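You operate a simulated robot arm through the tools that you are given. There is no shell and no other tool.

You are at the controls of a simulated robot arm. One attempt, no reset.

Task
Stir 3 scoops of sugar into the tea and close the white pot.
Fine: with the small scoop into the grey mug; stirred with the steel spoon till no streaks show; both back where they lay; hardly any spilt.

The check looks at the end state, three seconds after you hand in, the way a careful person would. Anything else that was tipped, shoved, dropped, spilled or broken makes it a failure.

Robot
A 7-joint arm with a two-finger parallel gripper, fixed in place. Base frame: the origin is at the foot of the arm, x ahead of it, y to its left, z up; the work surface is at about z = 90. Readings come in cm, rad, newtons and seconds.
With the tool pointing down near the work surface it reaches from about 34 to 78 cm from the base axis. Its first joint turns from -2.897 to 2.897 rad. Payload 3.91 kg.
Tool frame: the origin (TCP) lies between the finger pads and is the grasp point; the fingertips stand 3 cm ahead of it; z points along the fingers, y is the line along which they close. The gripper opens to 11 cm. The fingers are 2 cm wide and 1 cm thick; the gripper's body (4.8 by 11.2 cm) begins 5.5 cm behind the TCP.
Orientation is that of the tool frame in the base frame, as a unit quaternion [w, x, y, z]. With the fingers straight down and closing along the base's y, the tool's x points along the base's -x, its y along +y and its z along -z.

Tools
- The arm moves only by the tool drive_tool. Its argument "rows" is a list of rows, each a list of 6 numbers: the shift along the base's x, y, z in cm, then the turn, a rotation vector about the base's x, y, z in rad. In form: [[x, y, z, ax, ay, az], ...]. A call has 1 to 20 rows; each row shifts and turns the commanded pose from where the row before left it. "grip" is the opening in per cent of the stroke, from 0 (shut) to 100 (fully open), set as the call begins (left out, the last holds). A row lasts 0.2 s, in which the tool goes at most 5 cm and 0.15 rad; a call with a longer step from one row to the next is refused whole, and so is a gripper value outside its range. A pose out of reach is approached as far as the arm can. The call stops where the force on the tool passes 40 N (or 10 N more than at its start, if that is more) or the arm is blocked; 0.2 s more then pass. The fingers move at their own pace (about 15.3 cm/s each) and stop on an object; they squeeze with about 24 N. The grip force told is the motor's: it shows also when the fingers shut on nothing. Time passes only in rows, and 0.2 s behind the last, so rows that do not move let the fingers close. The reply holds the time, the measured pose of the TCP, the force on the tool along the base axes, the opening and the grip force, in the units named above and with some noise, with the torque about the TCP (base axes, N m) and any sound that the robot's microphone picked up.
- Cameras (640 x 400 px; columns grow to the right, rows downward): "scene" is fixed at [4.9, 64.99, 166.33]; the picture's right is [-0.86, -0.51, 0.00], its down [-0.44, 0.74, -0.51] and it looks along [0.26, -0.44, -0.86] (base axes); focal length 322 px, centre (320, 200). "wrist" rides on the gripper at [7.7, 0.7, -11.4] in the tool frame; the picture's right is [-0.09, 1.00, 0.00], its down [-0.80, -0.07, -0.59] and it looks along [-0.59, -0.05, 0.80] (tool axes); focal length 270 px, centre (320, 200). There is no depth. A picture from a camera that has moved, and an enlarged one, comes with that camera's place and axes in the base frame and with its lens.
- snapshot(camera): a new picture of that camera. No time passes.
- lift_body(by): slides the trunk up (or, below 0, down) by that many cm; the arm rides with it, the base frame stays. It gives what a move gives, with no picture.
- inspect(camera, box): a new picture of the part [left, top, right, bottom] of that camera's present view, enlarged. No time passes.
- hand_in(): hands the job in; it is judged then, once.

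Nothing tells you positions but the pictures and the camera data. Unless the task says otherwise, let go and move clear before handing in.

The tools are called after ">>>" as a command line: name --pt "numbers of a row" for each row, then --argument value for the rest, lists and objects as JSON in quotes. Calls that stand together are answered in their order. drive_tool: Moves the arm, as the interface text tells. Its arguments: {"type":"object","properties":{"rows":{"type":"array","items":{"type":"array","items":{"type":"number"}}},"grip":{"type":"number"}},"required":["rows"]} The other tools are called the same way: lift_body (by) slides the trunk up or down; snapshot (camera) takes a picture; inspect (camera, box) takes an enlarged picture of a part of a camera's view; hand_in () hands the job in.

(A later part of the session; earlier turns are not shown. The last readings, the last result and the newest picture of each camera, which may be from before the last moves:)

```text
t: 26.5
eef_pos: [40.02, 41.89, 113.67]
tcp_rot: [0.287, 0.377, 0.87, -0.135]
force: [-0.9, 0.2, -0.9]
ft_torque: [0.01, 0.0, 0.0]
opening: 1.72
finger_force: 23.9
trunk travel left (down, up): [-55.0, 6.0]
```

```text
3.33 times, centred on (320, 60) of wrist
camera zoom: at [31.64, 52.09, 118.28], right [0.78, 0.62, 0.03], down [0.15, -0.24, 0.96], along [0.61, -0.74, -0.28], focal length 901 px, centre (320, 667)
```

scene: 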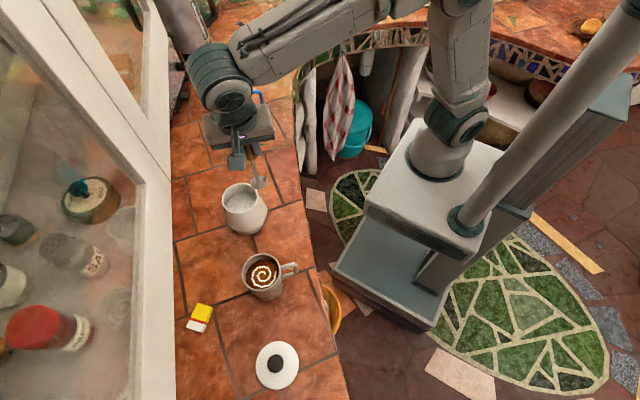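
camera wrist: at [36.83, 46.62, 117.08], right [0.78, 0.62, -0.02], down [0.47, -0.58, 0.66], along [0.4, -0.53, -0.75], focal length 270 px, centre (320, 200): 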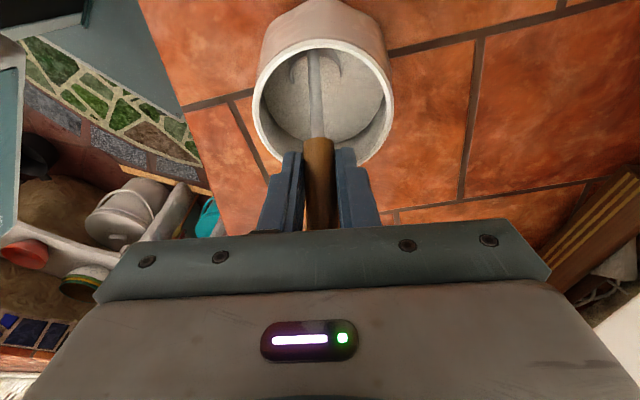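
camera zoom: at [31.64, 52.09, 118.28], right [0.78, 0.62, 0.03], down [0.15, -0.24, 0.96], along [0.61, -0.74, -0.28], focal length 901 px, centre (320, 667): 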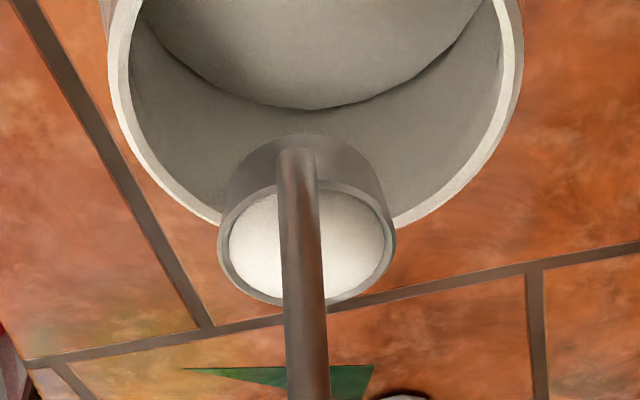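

The scoop is full and level. I'll raise it clear of the rim and carry it upright to the mug at moderate speed.

>>> drive_tool --pt "0 0 1.2 0 0 0" --pt "-0.4 0.34 1.2 0 0 0" --pt "-0.9 0.76 0.3 0 0 0" --pt "-1.4 1.18 0 0 0 0" --pt "-1.7 1.43 0 0 0 0" --pt "-1.8 1.52 0 0 0 0" --pt "-1.8 1.52 0 0 0 0" --pt "-1.8 1.52 0 0 0 0" --pt "-1.8 1.52 0 0 0 0" --pt "-1.7 1.43 0 0 0 0" --pt "-1.5 1.27 0 0 0 0" --pt "-1.1 0.93 0 0 0 0" --pt "-0.6 0.51 -0.5 0 0 0" --pt "-0.2 0.2 -0.5 0 0 0" --pt "0 0 0 0 0 0"

>>> snapshot --camera "wrist"

>>> inspect --camera "scene" --box '[205, 200, 325, 310]'

```text
t: 29.7
eef_pos: [23.3, 56.0, 115.24]
tcp_rot: [0.286, 0.378, 0.87, -0.135]
force: [-0.4, 0.7, -1.0]
ft_torque: [0.02, 0.0, -0.01]
opening: 1.72
finger_force: 24.0
trunk travel left (down, up): [-55.0, 6.0]
```

```text
taken
camera wrist: at [14.95, 66.24, 119.91], right [0.78, 0.62, 0.03], down [0.15, -0.24, 0.96], along [0.61, -0.74, -0.28], focal length 270 px, centre (320, 200)
```

wrist: 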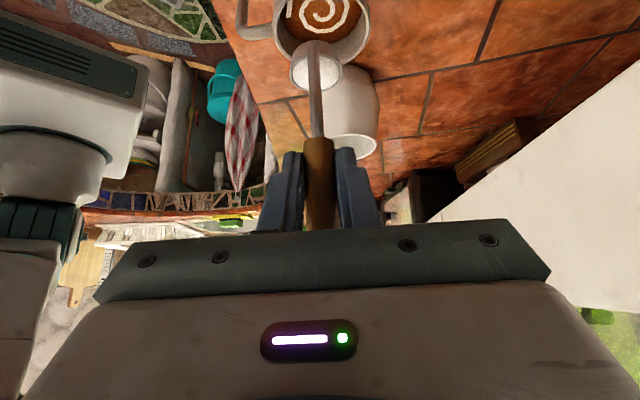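

```text
3.64 times, centred on (265, 255) of scene
camera zoom: at [4.9, 64.99, 166.33], right [-0.86, -0.51, 0.0], down [-0.44, 0.74, -0.51], along [0.26, -0.44, -0.86], focal length 1170 px, centre (520, 0)
```

zoom: 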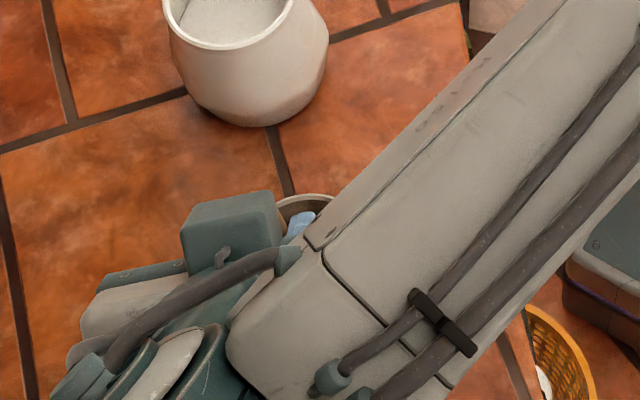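

The cup sits just above the mug and the sugar is intact. I'll lower to pouring height, then start the tilt about the pouring lip while yawing the hand into the free space between mug and pot.

>>> drive_tool --pt "0 0 -1 0 0 0" --pt "0 0 -1 0 0 0" --pt "0 0 -0.9 0 0 0" --pt "0 0 0 0 0 0"

>>> drive_tool --pt "0.95 -0.44 0.39 0.0757 0.0646 -0.111" --pt "0.81 -0.63 0.28 0.0825 0.0555 -0.111" --pt "0.66 -0.79 0.19 0.0883 0.0459 -0.111" --pt "0.46 -0.91 0.09 0.0929 0.0355 -0.111" --pt "0.24 -1.0 -0.01 0.0963 0.0249 -0.111" --pt "0.01 -1.02 -0.12 0.0985 0.0137 -0.111" --pt "0 0 0 0 0 0"

>>> snapshot --camera "wrist"

>>> snapshot --camera "scene"

```text
t: 30.7
eef_pos: [23.36, 55.98, 112.36]
tcp_rot: [0.287, 0.377, 0.87, -0.136]
force: [0.7, 0.2, -0.4]
ft_torque: [0.02, -0.01, -0.01]
opening: 1.73
finger_force: 23.9
trunk travel left (down, up): [-55.0, 6.0]
```

```text
t: 32.3
eef_pos: [26.3, 51.12, 113.3]
tcp_rot: [0.011, 0.673, 0.739, -0.024]
force: [-0.5, -0.4, -0.8]
ft_torque: [-0.01, 0.02, 0.0]
opening: 1.72
finger_force: 23.7
trunk travel left (down, up): [-55.0, 6.0]
```

```text
taken
camera wrist: at [26.41, 59.54, 124.43], right [1.0, 0.0, -0.02], down [0.01, -0.77, 0.63], along [-0.01, -0.63, -0.77], focal length 270 px, centre (320, 200)
```

wrist: 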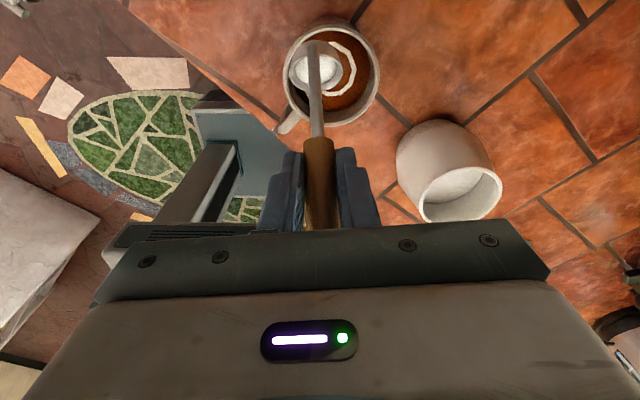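

```text
taken
```

scene: 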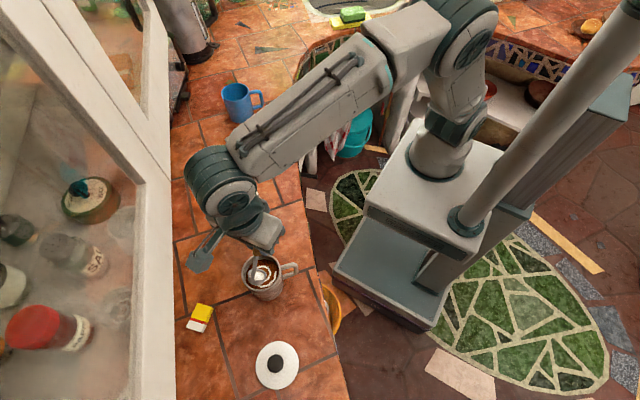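

From this closer view the mug centre is nearer (27.1, 52.7), so I'll shift the pour about 0.8 cm in +x and continue the tilt in two parts.

>>> drive_tool --pt "0.53 -1.34 -0.43 0.1386 0.0134 0" --pt "0.59 -1.27 -0.57 0.1386 0.0134 0" --pt "0.119 -1.234 -0.69 0.1386 0.0134 0" --pt "0.109 -1.134 -0.87 0.1386 0.0134 0" --pt "0.097 -1.005 -1.02 0.1386 0.0134 0" --pt "0.083 -0.856 -1.15 0.1386 0.0134 0"

>>> snapshot --camera "wrist"

>>> snapshot --camera "scene"

```text
t: 33.7
eef_pos: [27.89, 44.33, 108.36]
tcp_rot: [-0.291, 0.619, 0.686, 0.25]
force: [0.7, -0.3, 0.2]
ft_torque: [-0.02, -0.06, 0.01]
opening: 1.72
finger_force: 24.0
trunk travel left (down, up): [-55.0, 6.0]
```

```text
taken
camera wrist: at [29.04, 41.92, 122.18], right [1.0, 0.05, -0.08], down [0.03, -0.99, -0.15], along [-0.08, 0.14, -0.99], focal length 270 px, centre (320, 200)
```

wrist: 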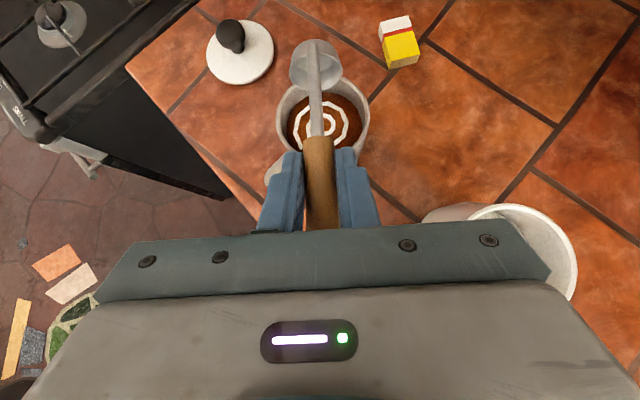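

```text
taken
```

scene: 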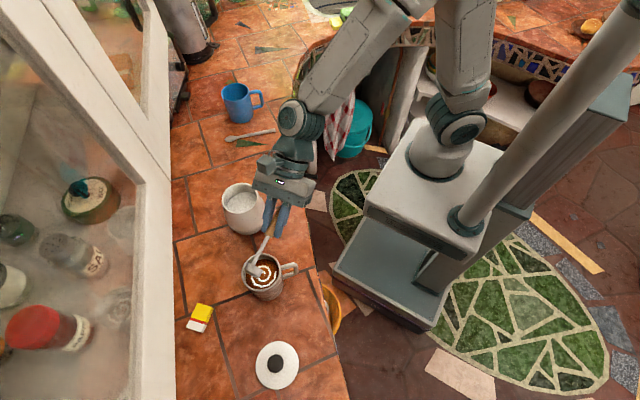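

The cup is tilted about 85° over the mug. I'll zoom in to see where the sugar is.

>>> inspect --camera "wrist" --box '[260, 20, 400, 170]'

>>> inspect --camera "scene" --box '[220, 225, 310, 310]'

```text
2.67 times, centred on (330, 95) of wrist
camera zoom: at [29.04, 41.92, 122.18], right [1.0, 0.05, -0.08], down [0.03, -0.99, -0.15], along [-0.08, 0.14, -0.99], focal length 721 px, centre (293, 480)
```

zoom: 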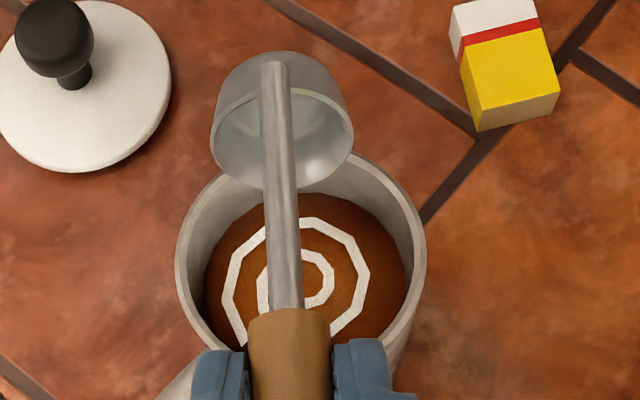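

```text
4.71 times, centred on (265, 268) of scene
camera zoom: at [4.9, 64.99, 166.33], right [-0.86, -0.51, 0.0], down [-0.44, 0.74, -0.51], along [0.26, -0.44, -0.86], focal length 1514 px, centre (579, -118)
```

zoom: 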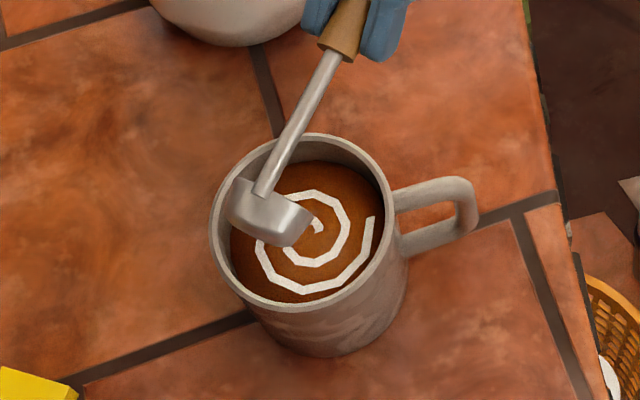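

The cup already looks empty and I see no sugar on the counter or rim. I'll tilt a little more to be sure nothing remains, then look.

>>> drive_tool --pt "0.066 -0.687 -1.0 0.1386 0.0134 0" --pt "0.049 -0.507 -1.0 0.1386 0.0134 0" --pt "0 0 0 0 0 0"

>>> inspect --camera "wrist" --box '[250, 20, 400, 170]'

>>> inspect --camera "scene" --box '[220, 225, 310, 310]'

```text
t: 34.5
eef_pos: [27.98, 43.25, 106.43]
tcp_rot: [-0.384, 0.575, 0.64, 0.334]
force: [0.3, 0.0, -0.9]
ft_torque: [-0.04, -0.01, -0.01]
opening: 1.75
finger_force: 24.3
trunk travel left (down, up): [-55.0, 6.0]
```

```text
2.67 times, centred on (325, 95) of wrist
camera zoom: at [29.49, 37.19, 118.86], right [0.99, 0.07, -0.09], down [0.03, -0.91, -0.41], along [-0.11, 0.41, -0.91], focal length 721 px, centre (307, 480)
```

zoom: 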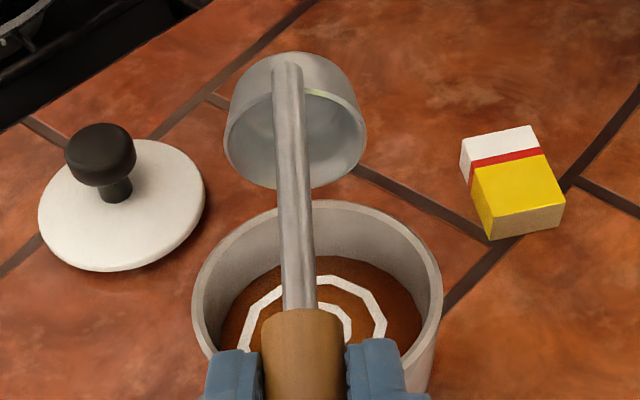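

```text
4.71 times, centred on (265, 268) of scene
camera zoom: at [4.9, 64.99, 166.33], right [-0.86, -0.51, 0.0], down [-0.44, 0.74, -0.51], along [0.26, -0.44, -0.86], focal length 1514 px, centre (579, -118)
```

zoom: 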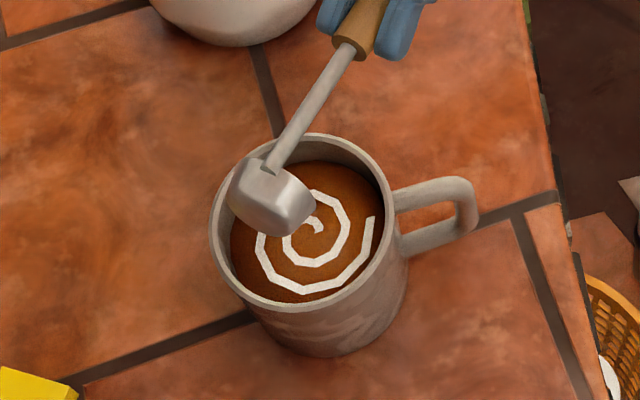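

One scoop is in, the cup is clean and nothing is spilt. I'll rise and swing back to the entry pose over the pot for the second scoop.

>>> drive_tool --pt "0 -0.3 2.5 0 0 0" --pt "0.5 -0.5 3 0 0 0" --pt "1.1 -0.6 2 -0.1438 -0.0126 0" --pt "1.2 -0.6 2 -0.1438 -0.0126 0" --pt "1.2 -0.6 0 -0.1438 -0.0126 0" --pt "1.2 -0.6 0 -0.1438 -0.0126 0" --pt "1.2 -0.6 0 -0.1438 -0.0126 0" --pt "1.2 -0.6 0 -0.1438 -0.0126 0" --pt "1.2 -0.5 0 -0.1438 -0.0126 0" --pt "1.2 -0.4 0 -0.1438 -0.0126 0" --pt "0.9 0.3 0 0 0 0.135" --pt "0.9 0.3 0 0 0 0.135" --pt "0.9 0.4 0 0 0 0.135" --pt "0.9 0.4 0 0 0 0.135" --pt "0.8 0.3 0 0 0 0.135" --pt "0 0 0 0 0 0"

>>> snapshot --camera "wrist"

>>> inspect --camera "scene" --box '[195, 140, 295, 240]'

```text
t: 37.9
eef_pos: [42.36, 39.61, 115.95]
tcp_rot: [0.036, 0.393, 0.918, -0.031]
force: [-0.2, -0.1, -1.0]
ft_torque: [-0.03, 0.02, 0.02]
opening: 1.72
finger_force: 23.9
trunk travel left (down, up): [-55.0, 6.0]
```

```text
taken
camera wrist: at [37.05, 46.71, 126.8], right [0.78, 0.62, -0.02], down [0.48, -0.57, 0.67], along [0.4, -0.53, -0.75], focal length 270 px, centre (320, 200)
```

wrist: 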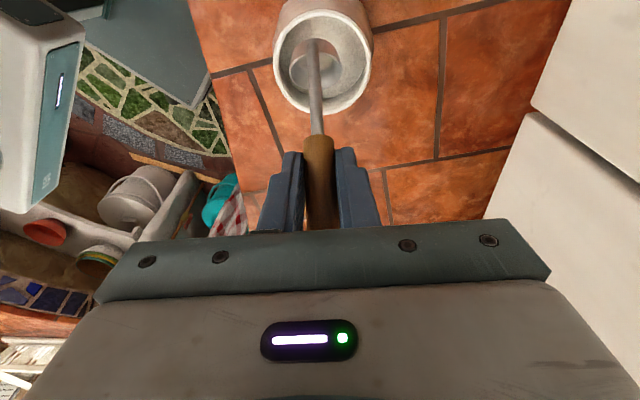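

```text
4.00 times, centred on (245, 190) of scene
camera zoom: at [4.9, 64.99, 166.33], right [-0.86, -0.51, 0.0], down [-0.44, 0.74, -0.51], along [0.26, -0.44, -0.86], focal length 1286 px, centre (620, 240)
```

zoom: 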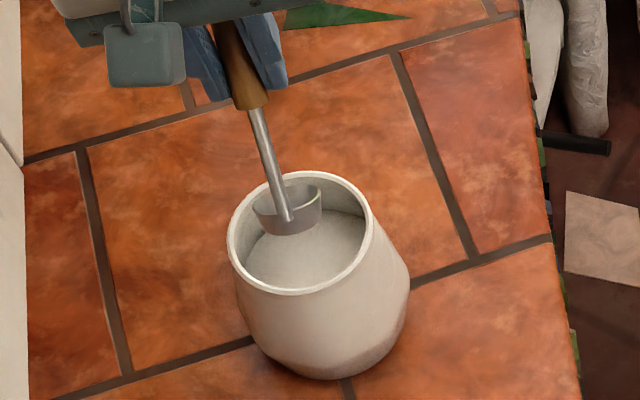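

Pose matches the first run. I'll repeat the dip slightly deeper, sweep upright, and lift.

>>> drive_tool --pt "0 0 -2.5 0 0 0" --pt "0 0 -2.5 0 0 0" --pt "0 0 -2 0 0 0" --pt "0 0 -1.5 0 0 0" --pt "0 0 -1.1 0 0 0" --pt "0 0 -0.7 0 0 0" --pt "0 0 -0.55 0 0 0" --pt "-0.366 0.383 0.03 -0.0673 -0.0643 0" --pt "-0.366 0.383 0.03 -0.0673 -0.0643 0" --pt "-0.366 0.383 0.03 -0.0673 -0.0643 0" --pt "-0.366 0.383 0.03 -0.0673 -0.0643 0" --pt "-0.366 0.383 0.03 -0.0673 -0.0643 0" --pt "-0.366 0.383 0.03 -0.0673 -0.0643 0" --pt "0 0 0 0 0 0"

>>> drive_tool --pt "0 0 0.6 0 0 0" --pt "0 0 1 0 0 0" --pt "0 0 1.2 0 0 0" --pt "0 0 1.2 0 0 0" --pt "0 0 1.2 0 0 0" --pt "0 0 1.2 0 0 0" --pt "0 0 1.2 0 0 0" --pt "0 0 1.2 0 0 0" --pt "0 0 1.2 0 0 0" --pt "0 0 0.8 0 0 0" --pt "0 0 0 0 0 0"

>>> inspect --camera "scene" --box '[195, 140, 295, 240]'

>>> inspect --camera "wrist" --box '[240, 0, 400, 120]'

```text
t: 40.9
eef_pos: [40.21, 41.75, 105.21]
tcp_rot: [0.289, 0.376, 0.869, -0.139]
force: [0.1, -1.1, 0.6]
ft_torque: [0.01, 0.01, 0.02]
opening: 1.76
finger_force: 24.5
trunk travel left (down, up): [-55.0, 6.0]
```

```text
t: 43.3
eef_pos: [39.98, 41.95, 116.07]
tcp_rot: [0.287, 0.377, 0.87, -0.139]
force: [-0.3, -0.4, -0.4]
ft_torque: [-0.02, 0.03, 0.03]
opening: 1.74
finger_force: 24.0
trunk travel left (down, up): [-55.0, 6.0]
```

```text
4.00 times, centred on (245, 190) of scene
camera zoom: at [4.9, 64.99, 166.33], right [-0.86, -0.51, 0.0], down [-0.44, 0.74, -0.51], along [0.26, -0.44, -0.86], focal length 1286 px, centre (620, 240)
```

zoom: 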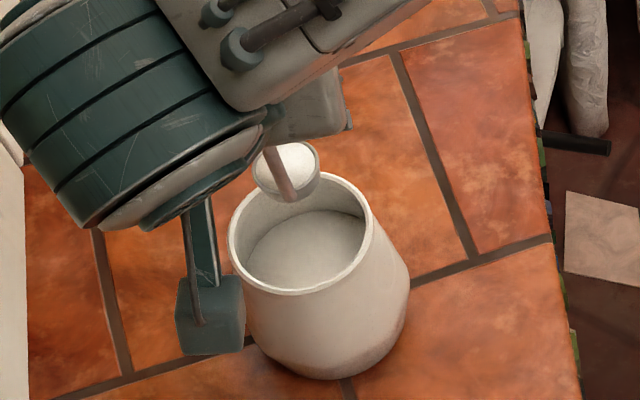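

```text
3.33 times, centred on (320, 60) of wrist
camera zoom: at [31.72, 52.1, 120.68], right [0.78, 0.62, 0.03], down [0.15, -0.24, 0.96], along [0.61, -0.74, -0.28], focal length 901 px, centre (320, 667)
```

zoom: 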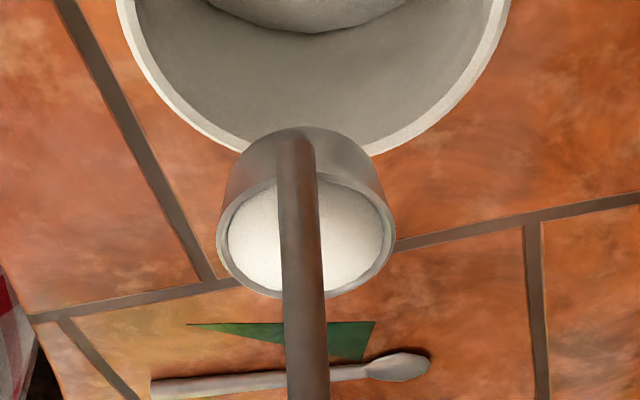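

A full level scoop again. I'll carry it to the mug with the corrected centre.

>>> drive_tool --pt "-0.4 0.35 0 0 0 0" --pt "-0.9 0.79 0 0 0 0" --pt "-1.4 1.23 0 0 0 0" --pt "-1.7 1.49 0 0 0 0" --pt "-1.8 1.58 0 0 0 0" --pt "-1.8 1.58 0 0 0 0" --pt "-1.8 1.58 0 0 0 0" --pt "-1.8 1.58 0 0 0 0" --pt "-1.6 1.4 0 0 0 0" --pt "-1.3 1.14 0 0 0 0" --pt "-0.9 0.79 0 0 0 0" --pt "-0.5 0.44 -0.5 0 0 0" --pt "-0.25 0.22 -1 0 0 0" --pt "0 0 -1.2 0 0 0" --pt "0 0 -1.1 0 0 0" --pt "0 0 0 0 0 0"

>>> snapshot --camera "wrist"

```text
t: 46.7
eef_pos: [24.0, 55.97, 112.24]
tcp_rot: [0.287, 0.377, 0.87, -0.138]
force: [0.3, 0.1, -0.9]
ft_torque: [0.02, 0.0, 0.0]
opening: 1.74
finger_force: 23.7
trunk travel left (down, up): [-55.0, 6.0]
```

```text
taken
camera wrist: at [15.64, 66.19, 116.96], right [0.78, 0.62, 0.03], down [0.15, -0.24, 0.96], along [0.61, -0.74, -0.28], focal length 270 px, centre (320, 200)
```

wrist: 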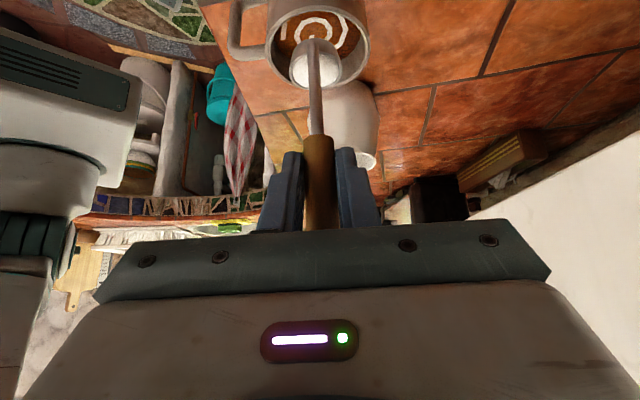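

The cup is centred over the mug with the sugar intact. I'll run the same lip-centred pour.

>>> drive_tool --pt "0.95 -0.44 0.39 0.0757 0.0646 -0.111" --pt "0.81 -0.63 0.28 0.0825 0.0555 -0.111" --pt "0.66 -0.75 0.19 0.0883 0.0459 -0.111" --pt "0.46 -0.85 0.09 0.0929 0.0355 -0.111" --pt "0.24 -0.95 -0.01 0.0963 0.0249 -0.111" --pt "0.1 -1.0 -0.12 0.0985 0.0137 -0.111" --pt "0.23 -1.37 -0.35 0.1386 0.0134 0" --pt "0.23 -1.31 -0.52 0.1386 0.0134 0" --pt "0.119 -1.234 -0.69 0.1386 0.0134 0" --pt "0.109 -1.134 -0.87 0.1386 0.0134 0" --pt "0.097 -1.005 -1.02 0.1386 0.0134 0" --pt "0.083 -0.856 -1.15 0.1386 0.0134 0" --pt "0.066 -0.687 -1.0 0.1386 0.0134 0" --pt "0.049 -0.507 -1.0 0.1386 0.0134 0" --pt "0 0 0 0 0 0"

>>> inspect --camera "wrist" --box '[250, 20, 400, 170]'

>>> inspect --camera "scene" --box '[220, 225, 310, 310]'

```text
t: 49.9
eef_pos: [28.18, 43.35, 106.59]
tcp_rot: [-0.383, 0.575, 0.643, 0.332]
force: [-0.2, -0.8, -0.7]
ft_torque: [-0.05, -0.03, 0.0]
opening: 1.73
finger_force: 24.2
trunk travel left (down, up): [-55.0, 6.0]
```

```text
2.67 times, centred on (325, 95) of wrist
camera zoom: at [29.64, 37.27, 118.9], right [0.99, 0.07, -0.09], down [0.03, -0.91, -0.41], along [-0.11, 0.4, -0.91], focal length 721 px, centre (307, 480)
```

zoom: 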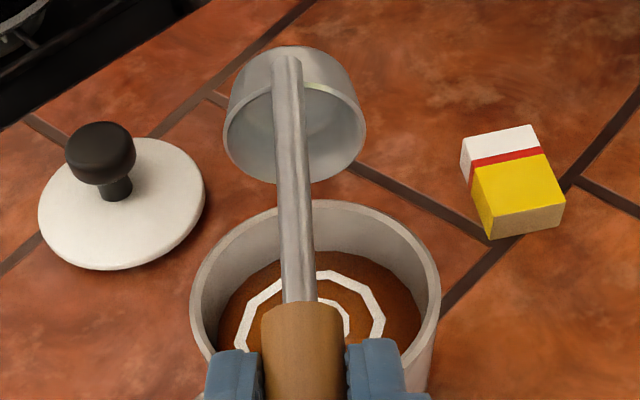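

```text
4.71 times, centred on (265, 268) of scene
camera zoom: at [4.9, 64.99, 166.33], right [-0.86, -0.51, 0.0], down [-0.44, 0.74, -0.51], along [0.26, -0.44, -0.86], focal length 1514 px, centre (579, -118)
```

zoom: 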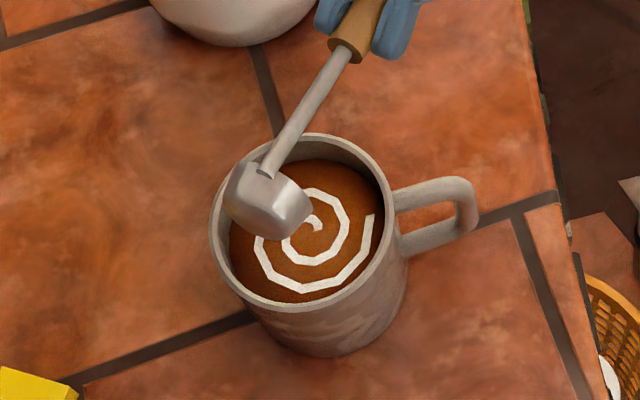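

Two scoops are in, still clean. I'll return to the pot for the third.

>>> drive_tool --pt "0 -0.3 2.5 0 0 0" --pt "0.5 -0.5 3 0 0 0" --pt "1.0 -0.6 2 -0.1438 -0.0126 0" --pt "1.1 -0.6 2 -0.1438 -0.0126 0" --pt "1.2 -0.6 0 -0.1438 -0.0126 0" --pt "1.2 -0.6 0 -0.1438 -0.0126 0" --pt "1.2 -0.6 0 -0.1438 -0.0126 0" --pt "1.2 -0.6 0 -0.1438 -0.0126 0" --pt "1.2 -0.5 0 -0.1438 -0.0126 0" --pt "1.2 -0.5 0 -0.1438 -0.0126 0" --pt "0.9 0.3 0 0 0 0.135" --pt "0.9 0.3 0 0 0 0.135" --pt "0.9 0.4 0 0 0 0.135" --pt "0.9 0.35 0 0 0 0.135" --pt "0.8 0.3 0 0 0 0.135" --pt "0 0 0 0 0 0"

>>> inspect --camera "scene" --box '[195, 140, 295, 240]'

```text
t: 53.3
eef_pos: [42.56, 39.63, 116.11]
tcp_rot: [0.036, 0.392, 0.919, -0.035]
force: [0.6, 0.1, -0.9]
ft_torque: [-0.02, 0.01, 0.01]
opening: 1.71
finger_force: 24.1
trunk travel left (down, up): [-55.0, 6.0]
```

```text
4.00 times, centred on (245, 190) of scene
camera zoom: at [4.9, 64.99, 166.33], right [-0.86, -0.51, 0.0], down [-0.44, 0.74, -0.51], along [0.26, -0.44, -0.86], focal length 1286 px, centre (620, 240)
```

zoom: 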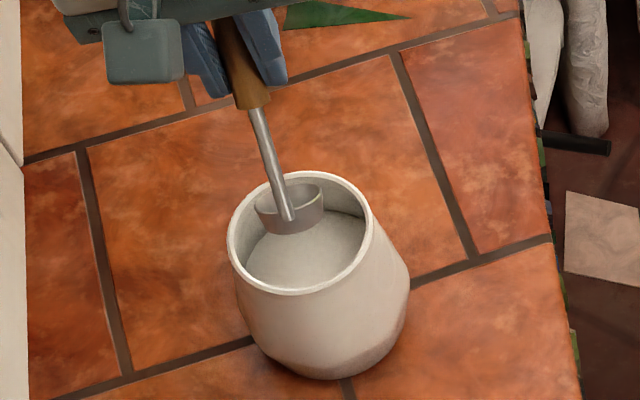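

In position for the third dip, slightly deeper to match the lower sugar level.

>>> drive_tool --pt "-0.05 0 -2.5 0 0 0" --pt "-0.05 0 -2.5 0 0 0" --pt "0 0 -2 0 0 0" --pt "0 0 -1.5 0 0 0" --pt "0 0 -1.1 0 0 0" --pt "0 0 -0.8 0 0 0" --pt "0 0 -0.7 0 0 0" --pt "-0.366 0.383 0.03 -0.0673 -0.0643 0" --pt "-0.366 0.383 0.03 -0.0673 -0.0643 0" --pt "-0.366 0.383 0.03 -0.0673 -0.0643 0" --pt "-0.366 0.383 0.03 -0.0673 -0.0643 0" --pt "-0.366 0.383 0.03 -0.0673 -0.0643 0" --pt "-0.366 0.383 0.03 -0.0673 -0.0643 0" --pt "0 0 0 0 0 0"

>>> drive_tool --pt "0 0 0.6 0 0 0" --pt "0 0 1 0 0 0" --pt "0 0 1.2 0 0 0" --pt "0 0 1.2 0 0 0" --pt "0 0 1.2 0 0 0" --pt "0 0 1.2 0 0 0" --pt "0 0 1.2 0 0 0" --pt "0 0 1.2 0 0 0" --pt "0 0 1.2 0 0 0" --pt "0 0 0.9 0 0 0" --pt "0 0 0 0 0 0"

>>> inspect --camera "scene" --box '[195, 140, 295, 240]'

>>> inspect --camera "wrist" --box '[240, 0, 400, 120]'

```text
t: 56.3
eef_pos: [40.08, 41.85, 105.1]
tcp_rot: [0.288, 0.376, 0.869, -0.141]
force: [0.4, 0.4, -1.3]
ft_torque: [0.02, 0.01, -0.03]
opening: 1.74
finger_force: 24.5
trunk travel left (down, up): [-55.0, 6.0]
```

```text
t: 58.7
eef_pos: [40.16, 41.78, 116.13]
tcp_rot: [0.288, 0.376, 0.869, -0.141]
force: [-0.7, 0.1, -1.1]
ft_torque: [0.02, 0.02, 0.04]
opening: 1.75
finger_force: 23.6
trunk travel left (down, up): [-55.0, 6.0]
```

```text
4.00 times, centred on (245, 190) of scene
camera zoom: at [4.9, 64.99, 166.33], right [-0.86, -0.51, 0.0], down [-0.44, 0.74, -0.51], along [0.26, -0.44, -0.86], focal length 1286 px, centre (620, 240)
```

zoom: 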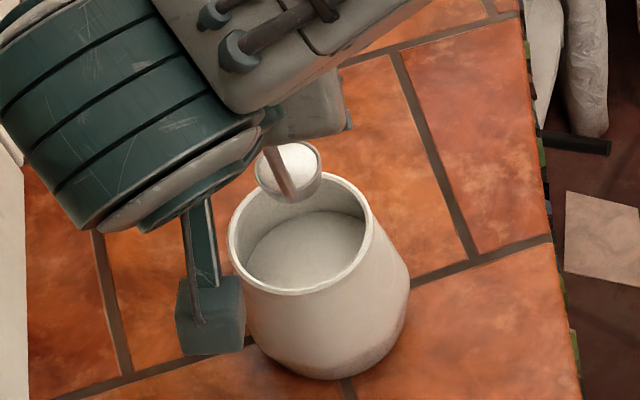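

```text
3.33 times, centred on (320, 60) of wrist
camera zoom: at [31.79, 52.07, 120.56], right [0.78, 0.62, 0.02], down [0.16, -0.23, 0.96], along [0.6, -0.75, -0.28], focal length 901 px, centre (320, 667)
```

zoom: 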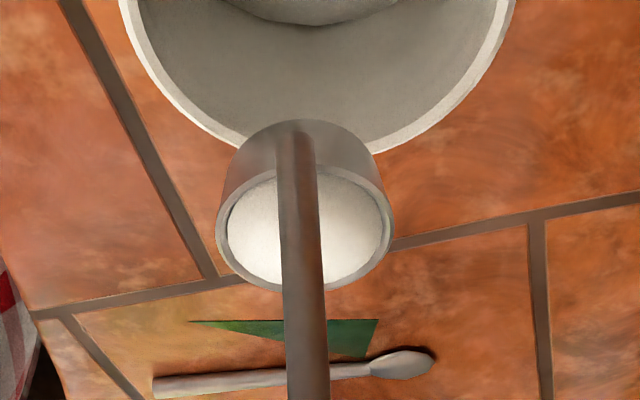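

Third full scoop. I'll carry it to the mug the same way.

>>> drive_tool --pt "-0.4 0.35 0 0 0 0" --pt "-0.9 0.79 0 0 0 0" --pt "-1.4 1.23 0 0 0 0" --pt "-1.7 1.49 0 0 0 0" --pt "-1.8 1.58 0 0 0 0" --pt "-1.8 1.58 0 0 0 0" --pt "-1.8 1.58 0 0 0 0" --pt "-1.8 1.58 0 0 0 0" --pt "-1.6 1.4 0 0 0 0" --pt "-1.3 1.14 0 0 0 0" --pt "-0.9 0.79 0 0 0 0" --pt "-0.5 0.44 -0.5 0 0 0" --pt "-0.35 0.3 -1 0 0 0" --pt "-0.05 0.05 -1.2 0 0 0" --pt "0 0 -1.15 0 0 0" --pt "0 0 0 0 0 0"

>>> drive_tool --pt "0.95 -0.44 0.39 0.0757 0.0646 -0.111" --pt "0.81 -0.63 0.28 0.0825 0.0555 -0.111" --pt "0.66 -0.75 0.19 0.0883 0.0459 -0.111" --pt "0.46 -0.85 0.09 0.0929 0.0355 -0.111" --pt "0.24 -0.95 -0.01 0.0963 0.0249 -0.111" --pt "0.1 -1.0 -0.12 0.0985 0.0137 -0.111" --pt "0.23 -1.37 -0.35 0.1386 0.0134 0" --pt "0.23 -1.31 -0.52 0.1386 0.0134 0" --pt "0.119 -1.234 -0.69 0.1386 0.0134 0" --pt "0.109 -1.134 -0.87 0.1386 0.0134 0" --pt "0.097 -1.005 -1.02 0.1386 0.0134 0" --pt "0.083 -0.856 -1.15 0.1386 0.0134 0" --pt "0.066 -0.687 -1.0 0.1386 0.0134 0" --pt "0.049 -0.507 -1.0 0.1386 0.0134 0" --pt "0 0 0 0 0 0"

>>> inspect --camera "wrist" --box '[250, 20, 400, 170]'

>>> inspect --camera "scene" --box '[220, 225, 310, 310]'

>>> snapshot --camera "scene"

```text
t: 62.1
eef_pos: [23.85, 56.13, 112.19]
tcp_rot: [0.289, 0.376, 0.869, -0.141]
force: [-0.7, 0.3, -0.6]
ft_torque: [-0.01, 0.03, 0.03]
opening: 1.71
finger_force: 23.7
trunk travel left (down, up): [-55.0, 6.0]
```

```text
t: 65.3
eef_pos: [28.06, 43.38, 106.41]
tcp_rot: [-0.383, 0.574, 0.645, 0.329]
force: [0.2, 0.4, -1.2]
ft_torque: [-0.02, 0.01, 0.01]
opening: 1.73
finger_force: 24.0
trunk travel left (down, up): [-55.0, 6.0]
```

```text
2.67 times, centred on (325, 95) of wrist
camera zoom: at [29.55, 37.38, 118.87], right [0.99, 0.08, -0.09], down [0.04, -0.91, -0.41], along [-0.12, 0.4, -0.91], focal length 721 px, centre (307, 480)
```

zoom: 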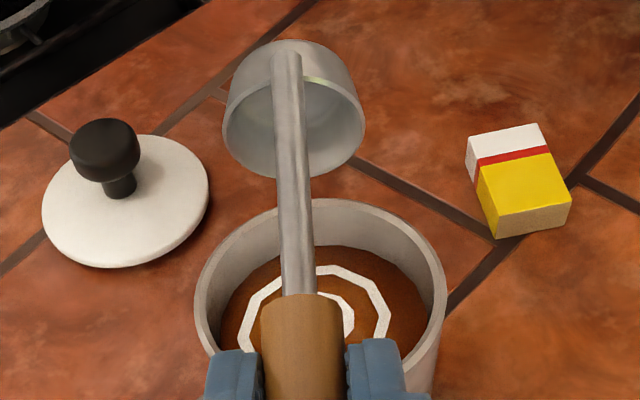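

```text
4.71 times, centred on (265, 268) of scene
camera zoom: at [4.9, 64.99, 166.33], right [-0.86, -0.51, 0.0], down [-0.44, 0.74, -0.51], along [0.26, -0.44, -0.86], focal length 1514 px, centre (579, -118)
```

zoom: 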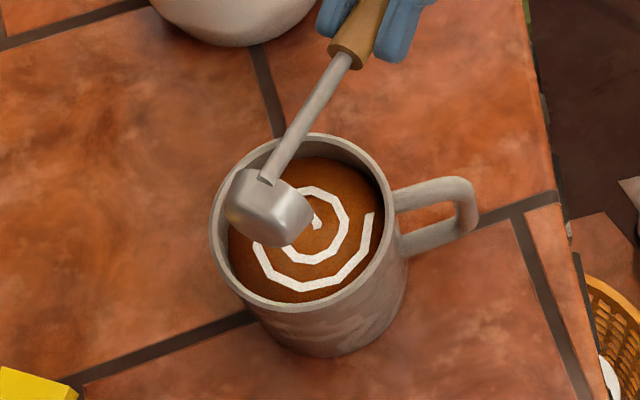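

```text
taken
```

scene: 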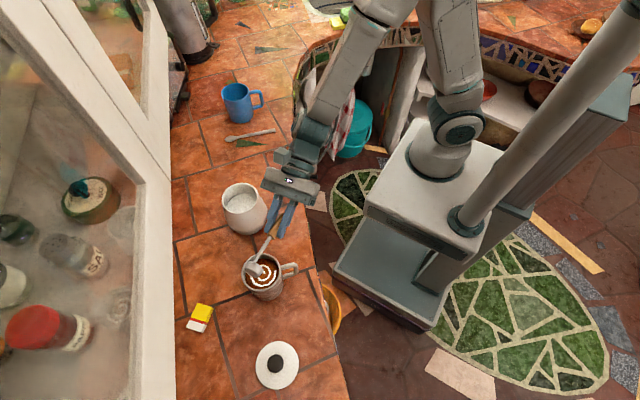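

All three scoops are in the tea with no spill visible. Now I'll return the scoop, travelling above the pot to hover over its original spot.

>>> drive_tool --pt "0 -0.3 2 0 0 0" --pt "0.2 -0.4 2 0 0 0" --pt "1.5 -1.3 0 0 0 0" --pt "1.85 -1.65 0 0 0 0" --pt "1.85 -1.65 0 0.01 -0.0062 -0.1335" --pt "1.85 -1.65 0 0.01 -0.0062 -0.1335" --pt "1.85 -1.65 0 0.01 -0.0062 -0.1335" --pt "1.85 -1.65 0 0.01 -0.0062 -0.1335" --pt "1.85 -1.65 0 0.01 -0.0062 -0.1335" --pt "1.85 -1.65 0 0.01 -0.0062 -0.1335" --pt "1.85 -1.65 0 0.01 -0.0062 -0.1335" --pt "1.85 -1.65 0 0 0 0" --pt "1.85 -1.65 0 0 0 0" --pt "1.3 -1.1 0 0 0 0" --pt "0.6 -0.4 0 0 0 0" --pt "0 0 0 0 0 0"

>>> snapshot --camera "wrist"

>>> inspect --camera "scene" --box '[170, 60, 330, 180]'

```text
t: 68.7
eef_pos: [50.14, 23.12, 110.4]
tcp_rot: [-0.197, 0.783, 0.312, 0.5]
force: [0.5, -0.6, -1.1]
ft_torque: [-0.02, 0.04, 0.02]
opening: 1.71
finger_force: 23.8
trunk travel left (down, up): [-55.0, 6.0]
```

```text
taken
camera wrist: at [45.3, 18.0, 122.39], right [0.66, -0.75, -0.08], down [-0.68, -0.55, -0.48], along [0.31, 0.37, -0.88], focal length 270 px, centre (320, 200)
```

wrist: 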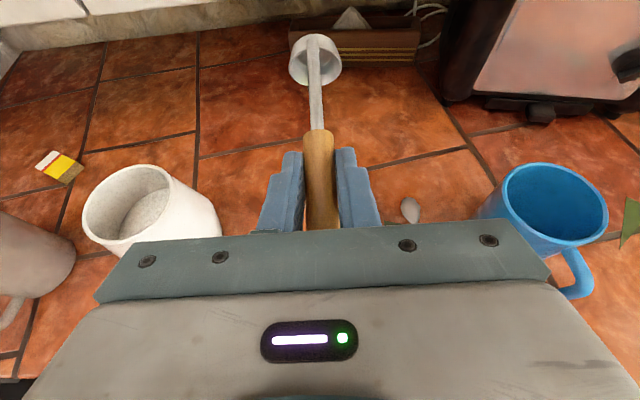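

```text
3.33 times, centred on (250, 120) of scene
camera zoom: at [4.9, 64.99, 166.33], right [-0.86, -0.51, 0.0], down [-0.44, 0.74, -0.51], along [0.26, -0.44, -0.86], focal length 1072 px, centre (553, 467)
```

zoom: 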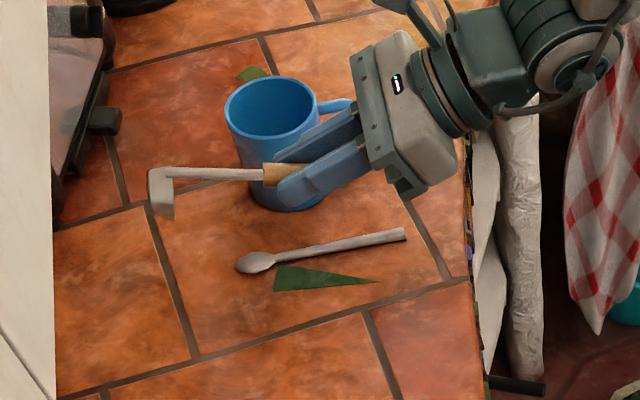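

The scoop seems to have slid a few millimetres along the grip. I'll zoom in on the same region as at pick-up to measure that.

>>> inspect --camera "wrist" --box '[270, 30, 366, 90]'

>>> inspect --camera "wrist" --box '[260, 110, 390, 240]'

```text
6.67 times, centred on (318, 60) of wrist
camera zoom: at [45.3, 18.0, 122.39], right [0.66, -0.75, -0.08], down [-0.68, -0.55, -0.48], along [0.31, 0.37, -0.88], focal length 1802 px, centre (333, 1133)
```

zoom: 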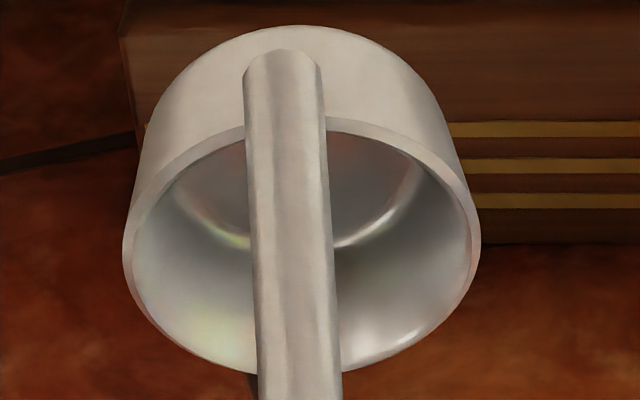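

```text
3.08 times, centred on (325, 175) of wrist
camera zoom: at [45.3, 18.0, 122.39], right [0.66, -0.75, -0.08], down [-0.68, -0.55, -0.48], along [0.31, 0.37, -0.88], focal length 832 px, centre (305, 277)
```

zoom: 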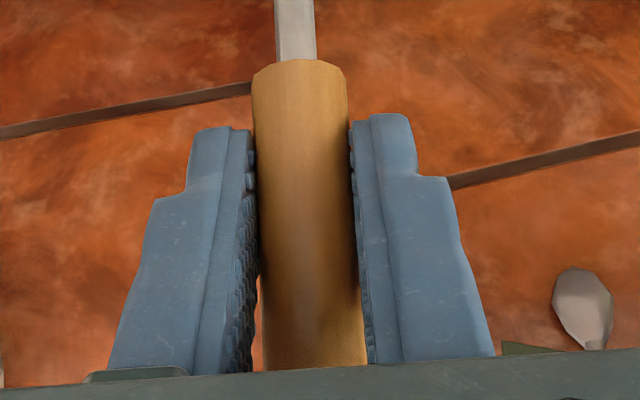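

The scoop slid about 0.5 cm outward along its handle, so I'll offset the placement by that much and lower it gently.

>>> drive_tool --pt "-0.34 -0.07 -3.5 0 0 0" --pt "0 0 -4 0 0 0" --pt "0 0 -4 0 0 0" --pt "0 0 -3 0 0 0" --pt "0 0 -1.5 0 0 0" --pt "0 0 -0.9 0 0 0" --pt "0 0 -0.5 0 0 0" --pt "0 0 0 0 0 0"

>>> snapshot --camera "wrist"

>>> inspect --camera "scene" --box '[220, 145, 260, 170]'

```text
t: 70.5
eef_pos: [49.81, 23.39, 92.87]
tcp_rot: [-0.198, 0.783, 0.314, 0.5]
force: [-0.3, -0.3, -1.0]
ft_torque: [-0.06, 0.06, 0.03]
opening: 1.73
finger_force: 24.0
trunk travel left (down, up): [-55.0, 6.0]
```

```text
taken
camera wrist: at [45.02, 18.09, 104.83], right [0.66, -0.75, -0.08], down [-0.68, -0.55, -0.48], along [0.31, 0.37, -0.88], focal length 270 px, centre (320, 200)
```

wrist: 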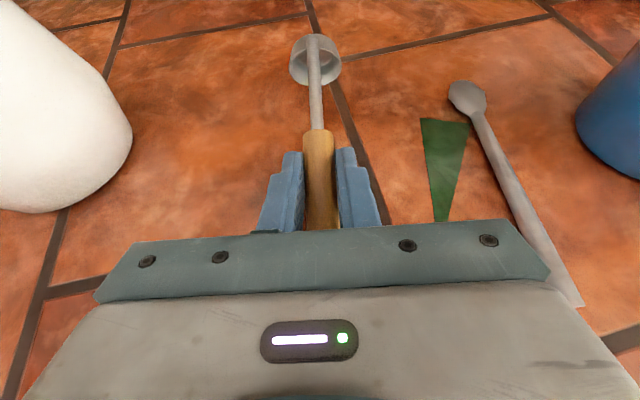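

```text
16.00 times, centred on (240, 158) of scene
camera zoom: at [4.9, 64.99, 166.33], right [-0.86, -0.51, 0.0], down [-0.44, 0.74, -0.51], along [0.26, -0.44, -0.86], focal length 5146 px, centre (1600, 880)
```

zoom: 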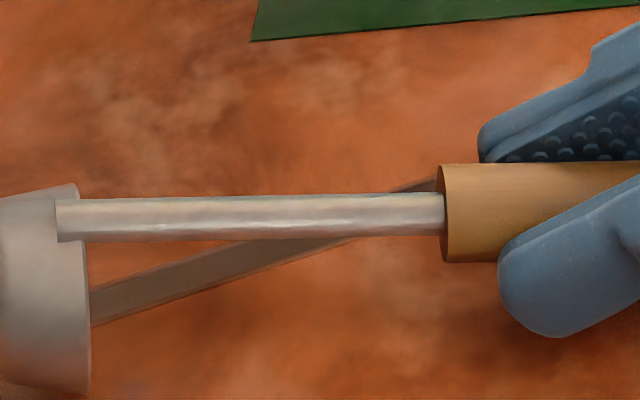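

Compared with the pick-up picture, the scoop is about 0.5 cm too far toward the wall. I'll correct that and lower until it rests.

>>> drive_tool --pt "-0.36 -0.35 0 0 0 0" --pt "0 0 -0.2 0 0 0" --pt "0 0 -0.15 0 0 0" --pt "0 0 0 0 0 0"

>>> inspect --camera "scene" --box '[220, 145, 260, 170]'

>>> snapshot --camera "wrist"

```text
t: 71.5
eef_pos: [49.39, 23.13, 92.54]
tcp_rot: [-0.199, 0.782, 0.314, 0.5]
force: [-0.3, 0.5, 0.1]
ft_torque: [-0.08, 0.03, 0.0]
opening: 1.72
finger_force: 23.9
trunk travel left (down, up): [-55.0, 6.0]
```

```text
16.00 times, centred on (240, 158) of scene
camera zoom: at [4.9, 64.99, 166.33], right [-0.86, -0.51, 0.0], down [-0.44, 0.74, -0.51], along [0.26, -0.44, -0.86], focal length 5146 px, centre (1600, 880)
```

zoom: 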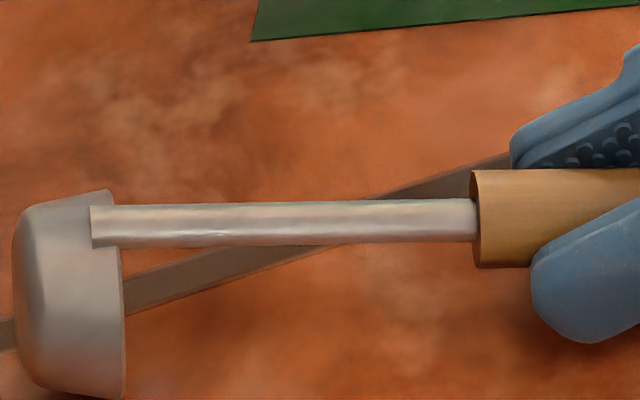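

```text
taken
camera wrist: at [44.6, 17.74, 104.55], right [0.66, -0.75, -0.08], down [-0.68, -0.55, -0.48], along [0.31, 0.37, -0.88], focal length 270 px, centre (320, 200)
```

wrist: 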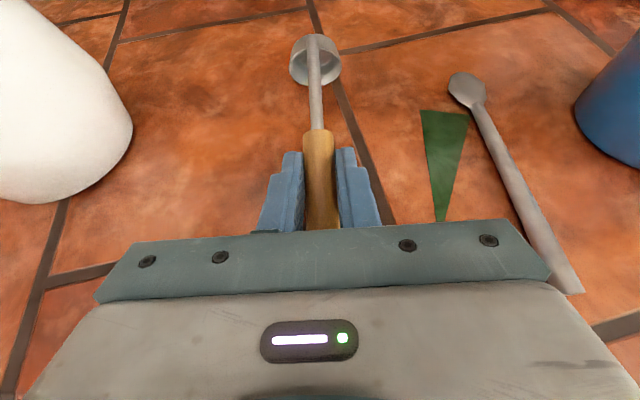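

It's within about 2 mm of its original place. I'll open slightly, check that it rests, then open wider and withdraw.

>>> drive_tool --grip 24 --pt "0 0 0 0 0 0" --pt "0 0 0 0 0 0"

>>> inspect --camera "scene" --box '[220, 145, 260, 170]'

>>> drive_tool --grip 45 --pt "0 0 0 0 0 0" --pt "0 0 0 0 0 0" --pt "0 0 0.5 0 0 0" --pt "0 0 1.5 0 0 0" --pt "0 0 2.5 0 0 0" --pt "0 0 3.5 0 0 0" --pt "0 0 4 0 0 0" --pt "0 0 0 0 0 0"

>>> snapshot --camera "wrist"

>>> inspect --camera "scene" --box '[210, 120, 290, 180]'

```text
t: 72.1
eef_pos: [49.36, 23.14, 92.59]
tcp_rot: [-0.198, 0.783, 0.313, 0.5]
force: [0.5, 0.1, 0.1]
ft_torque: [-0.03, 0.03, -0.05]
opening: 2.64
finger_force: 0.1
trunk travel left (down, up): [-55.0, 6.0]
```

```text
16.00 times, centred on (240, 158) of scene
camera zoom: at [4.9, 64.99, 166.33], right [-0.86, -0.51, 0.0], down [-0.44, 0.74, -0.51], along [0.26, -0.44, -0.86], focal length 5146 px, centre (1600, 880)
```

zoom: 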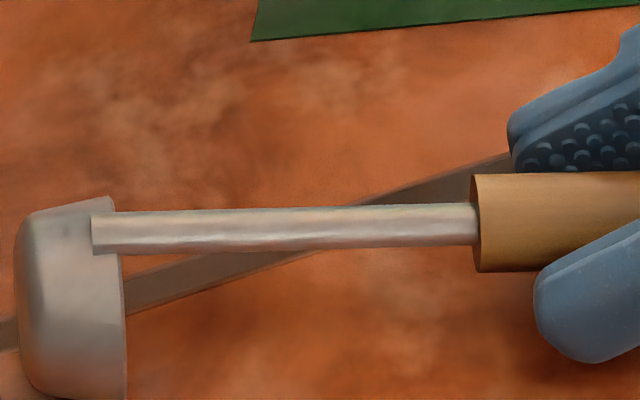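

```text
t: 73.9
eef_pos: [49.36, 22.96, 104.58]
tcp_rot: [-0.198, 0.783, 0.313, 0.5]
force: [-0.4, -0.4, 0.3]
ft_torque: [0.02, 0.01, 0.02]
opening: 4.91
finger_force: 0.1
trunk travel left (down, up): [-55.0, 6.0]
```

```text
taken
camera wrist: at [44.54, 17.7, 116.64], right [0.66, -0.75, -0.08], down [-0.68, -0.55, -0.48], along [0.31, 0.37, -0.88], focal length 270 px, centre (320, 200)
```

wrist: 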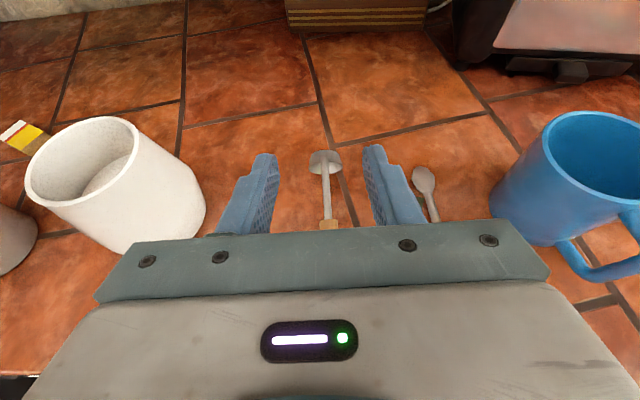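

```text
6.67 times, centred on (250, 150) of scene
camera zoom: at [4.9, 64.99, 166.33], right [-0.86, -0.51, 0.0], down [-0.44, 0.74, -0.51], along [0.26, -0.44, -0.86], focal length 2144 px, centre (787, 533)
```

zoom: 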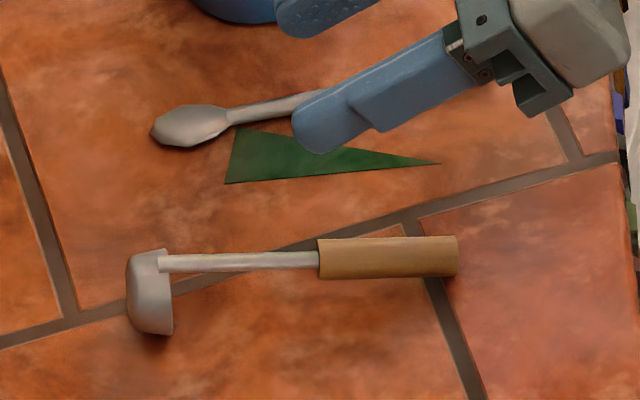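

The scoop is back within about 3 mm and upright as before. Next comes the spoon, which lies from about (53, 11.2) to a bowl tip at (64.3, 22.4). I'll hover over its handle with the same tilt and a narrower opening.

>>> drive_tool --grip 30 --pt "1.3 -2.5 0 0 0 0.035" --pt "1.3 -2.5 0 0 0 0" --pt "1.3 -2.55 -1 0 0 0" --pt "1.3 -2.55 -2 0 0 0" --pt "0 0 0 0 0 0"

>>> snapshot --camera "wrist"

>>> inspect --camera "wrist" --box '[240, 80, 400, 240]'

>>> inspect --camera "scene" --box '[210, 80, 330, 170]'

```text
t: 75.1
eef_pos: [54.49, 12.9, 101.51]
tcp_rot: [-0.207, 0.777, 0.327, 0.497]
force: [-0.8, -0.1, 0.3]
ft_torque: [0.0, 0.0, 0.03]
opening: 3.28
finger_force: 0.1
trunk travel left (down, up): [-55.0, 6.0]
```

```text
taken
camera wrist: at [49.83, 7.42, 113.57], right [0.69, -0.72, -0.08], down [-0.66, -0.58, -0.48], along [0.3, 0.38, -0.88], focal length 270 px, centre (320, 200)
```

wrist: 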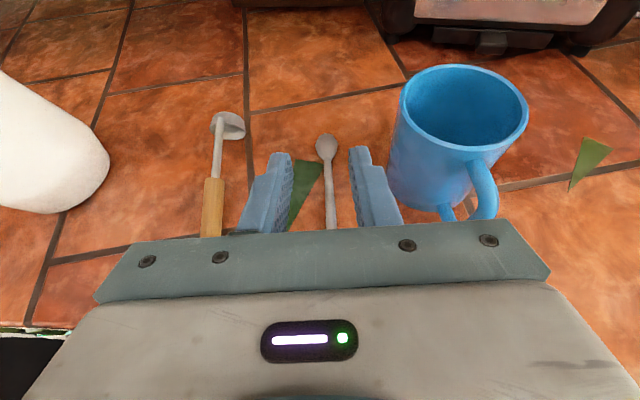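

```text
2.50 times, centred on (320, 160) of wrist
camera zoom: at [49.83, 7.42, 113.57], right [0.69, -0.72, -0.08], down [-0.66, -0.58, -0.48], along [0.3, 0.38, -0.88], focal length 676 px, centre (320, 300)
```

zoom: 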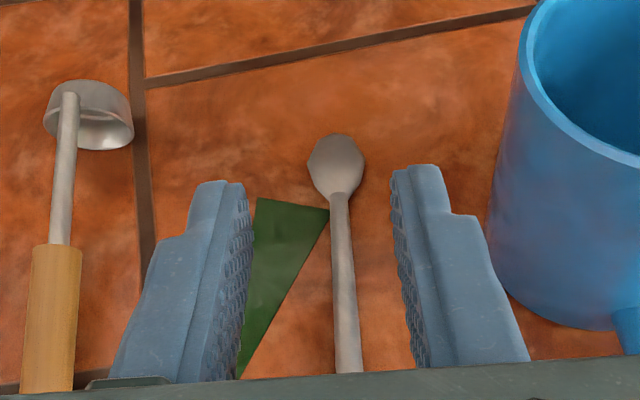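

```text
4.44 times, centred on (270, 125) of scene
camera zoom: at [4.9, 64.99, 166.33], right [-0.86, -0.51, 0.0], down [-0.44, 0.74, -0.51], along [0.26, -0.44, -0.86], focal length 1429 px, centre (542, 533)
```

zoom: 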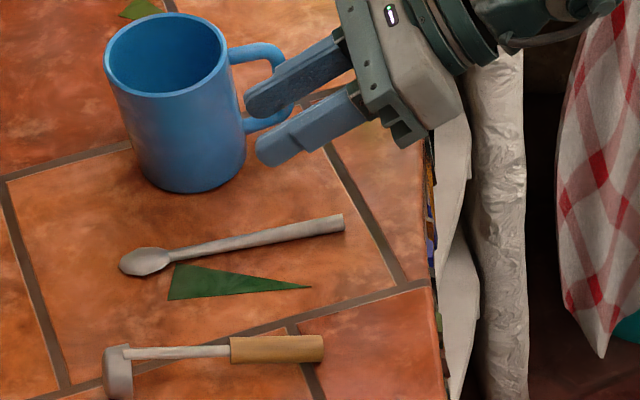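

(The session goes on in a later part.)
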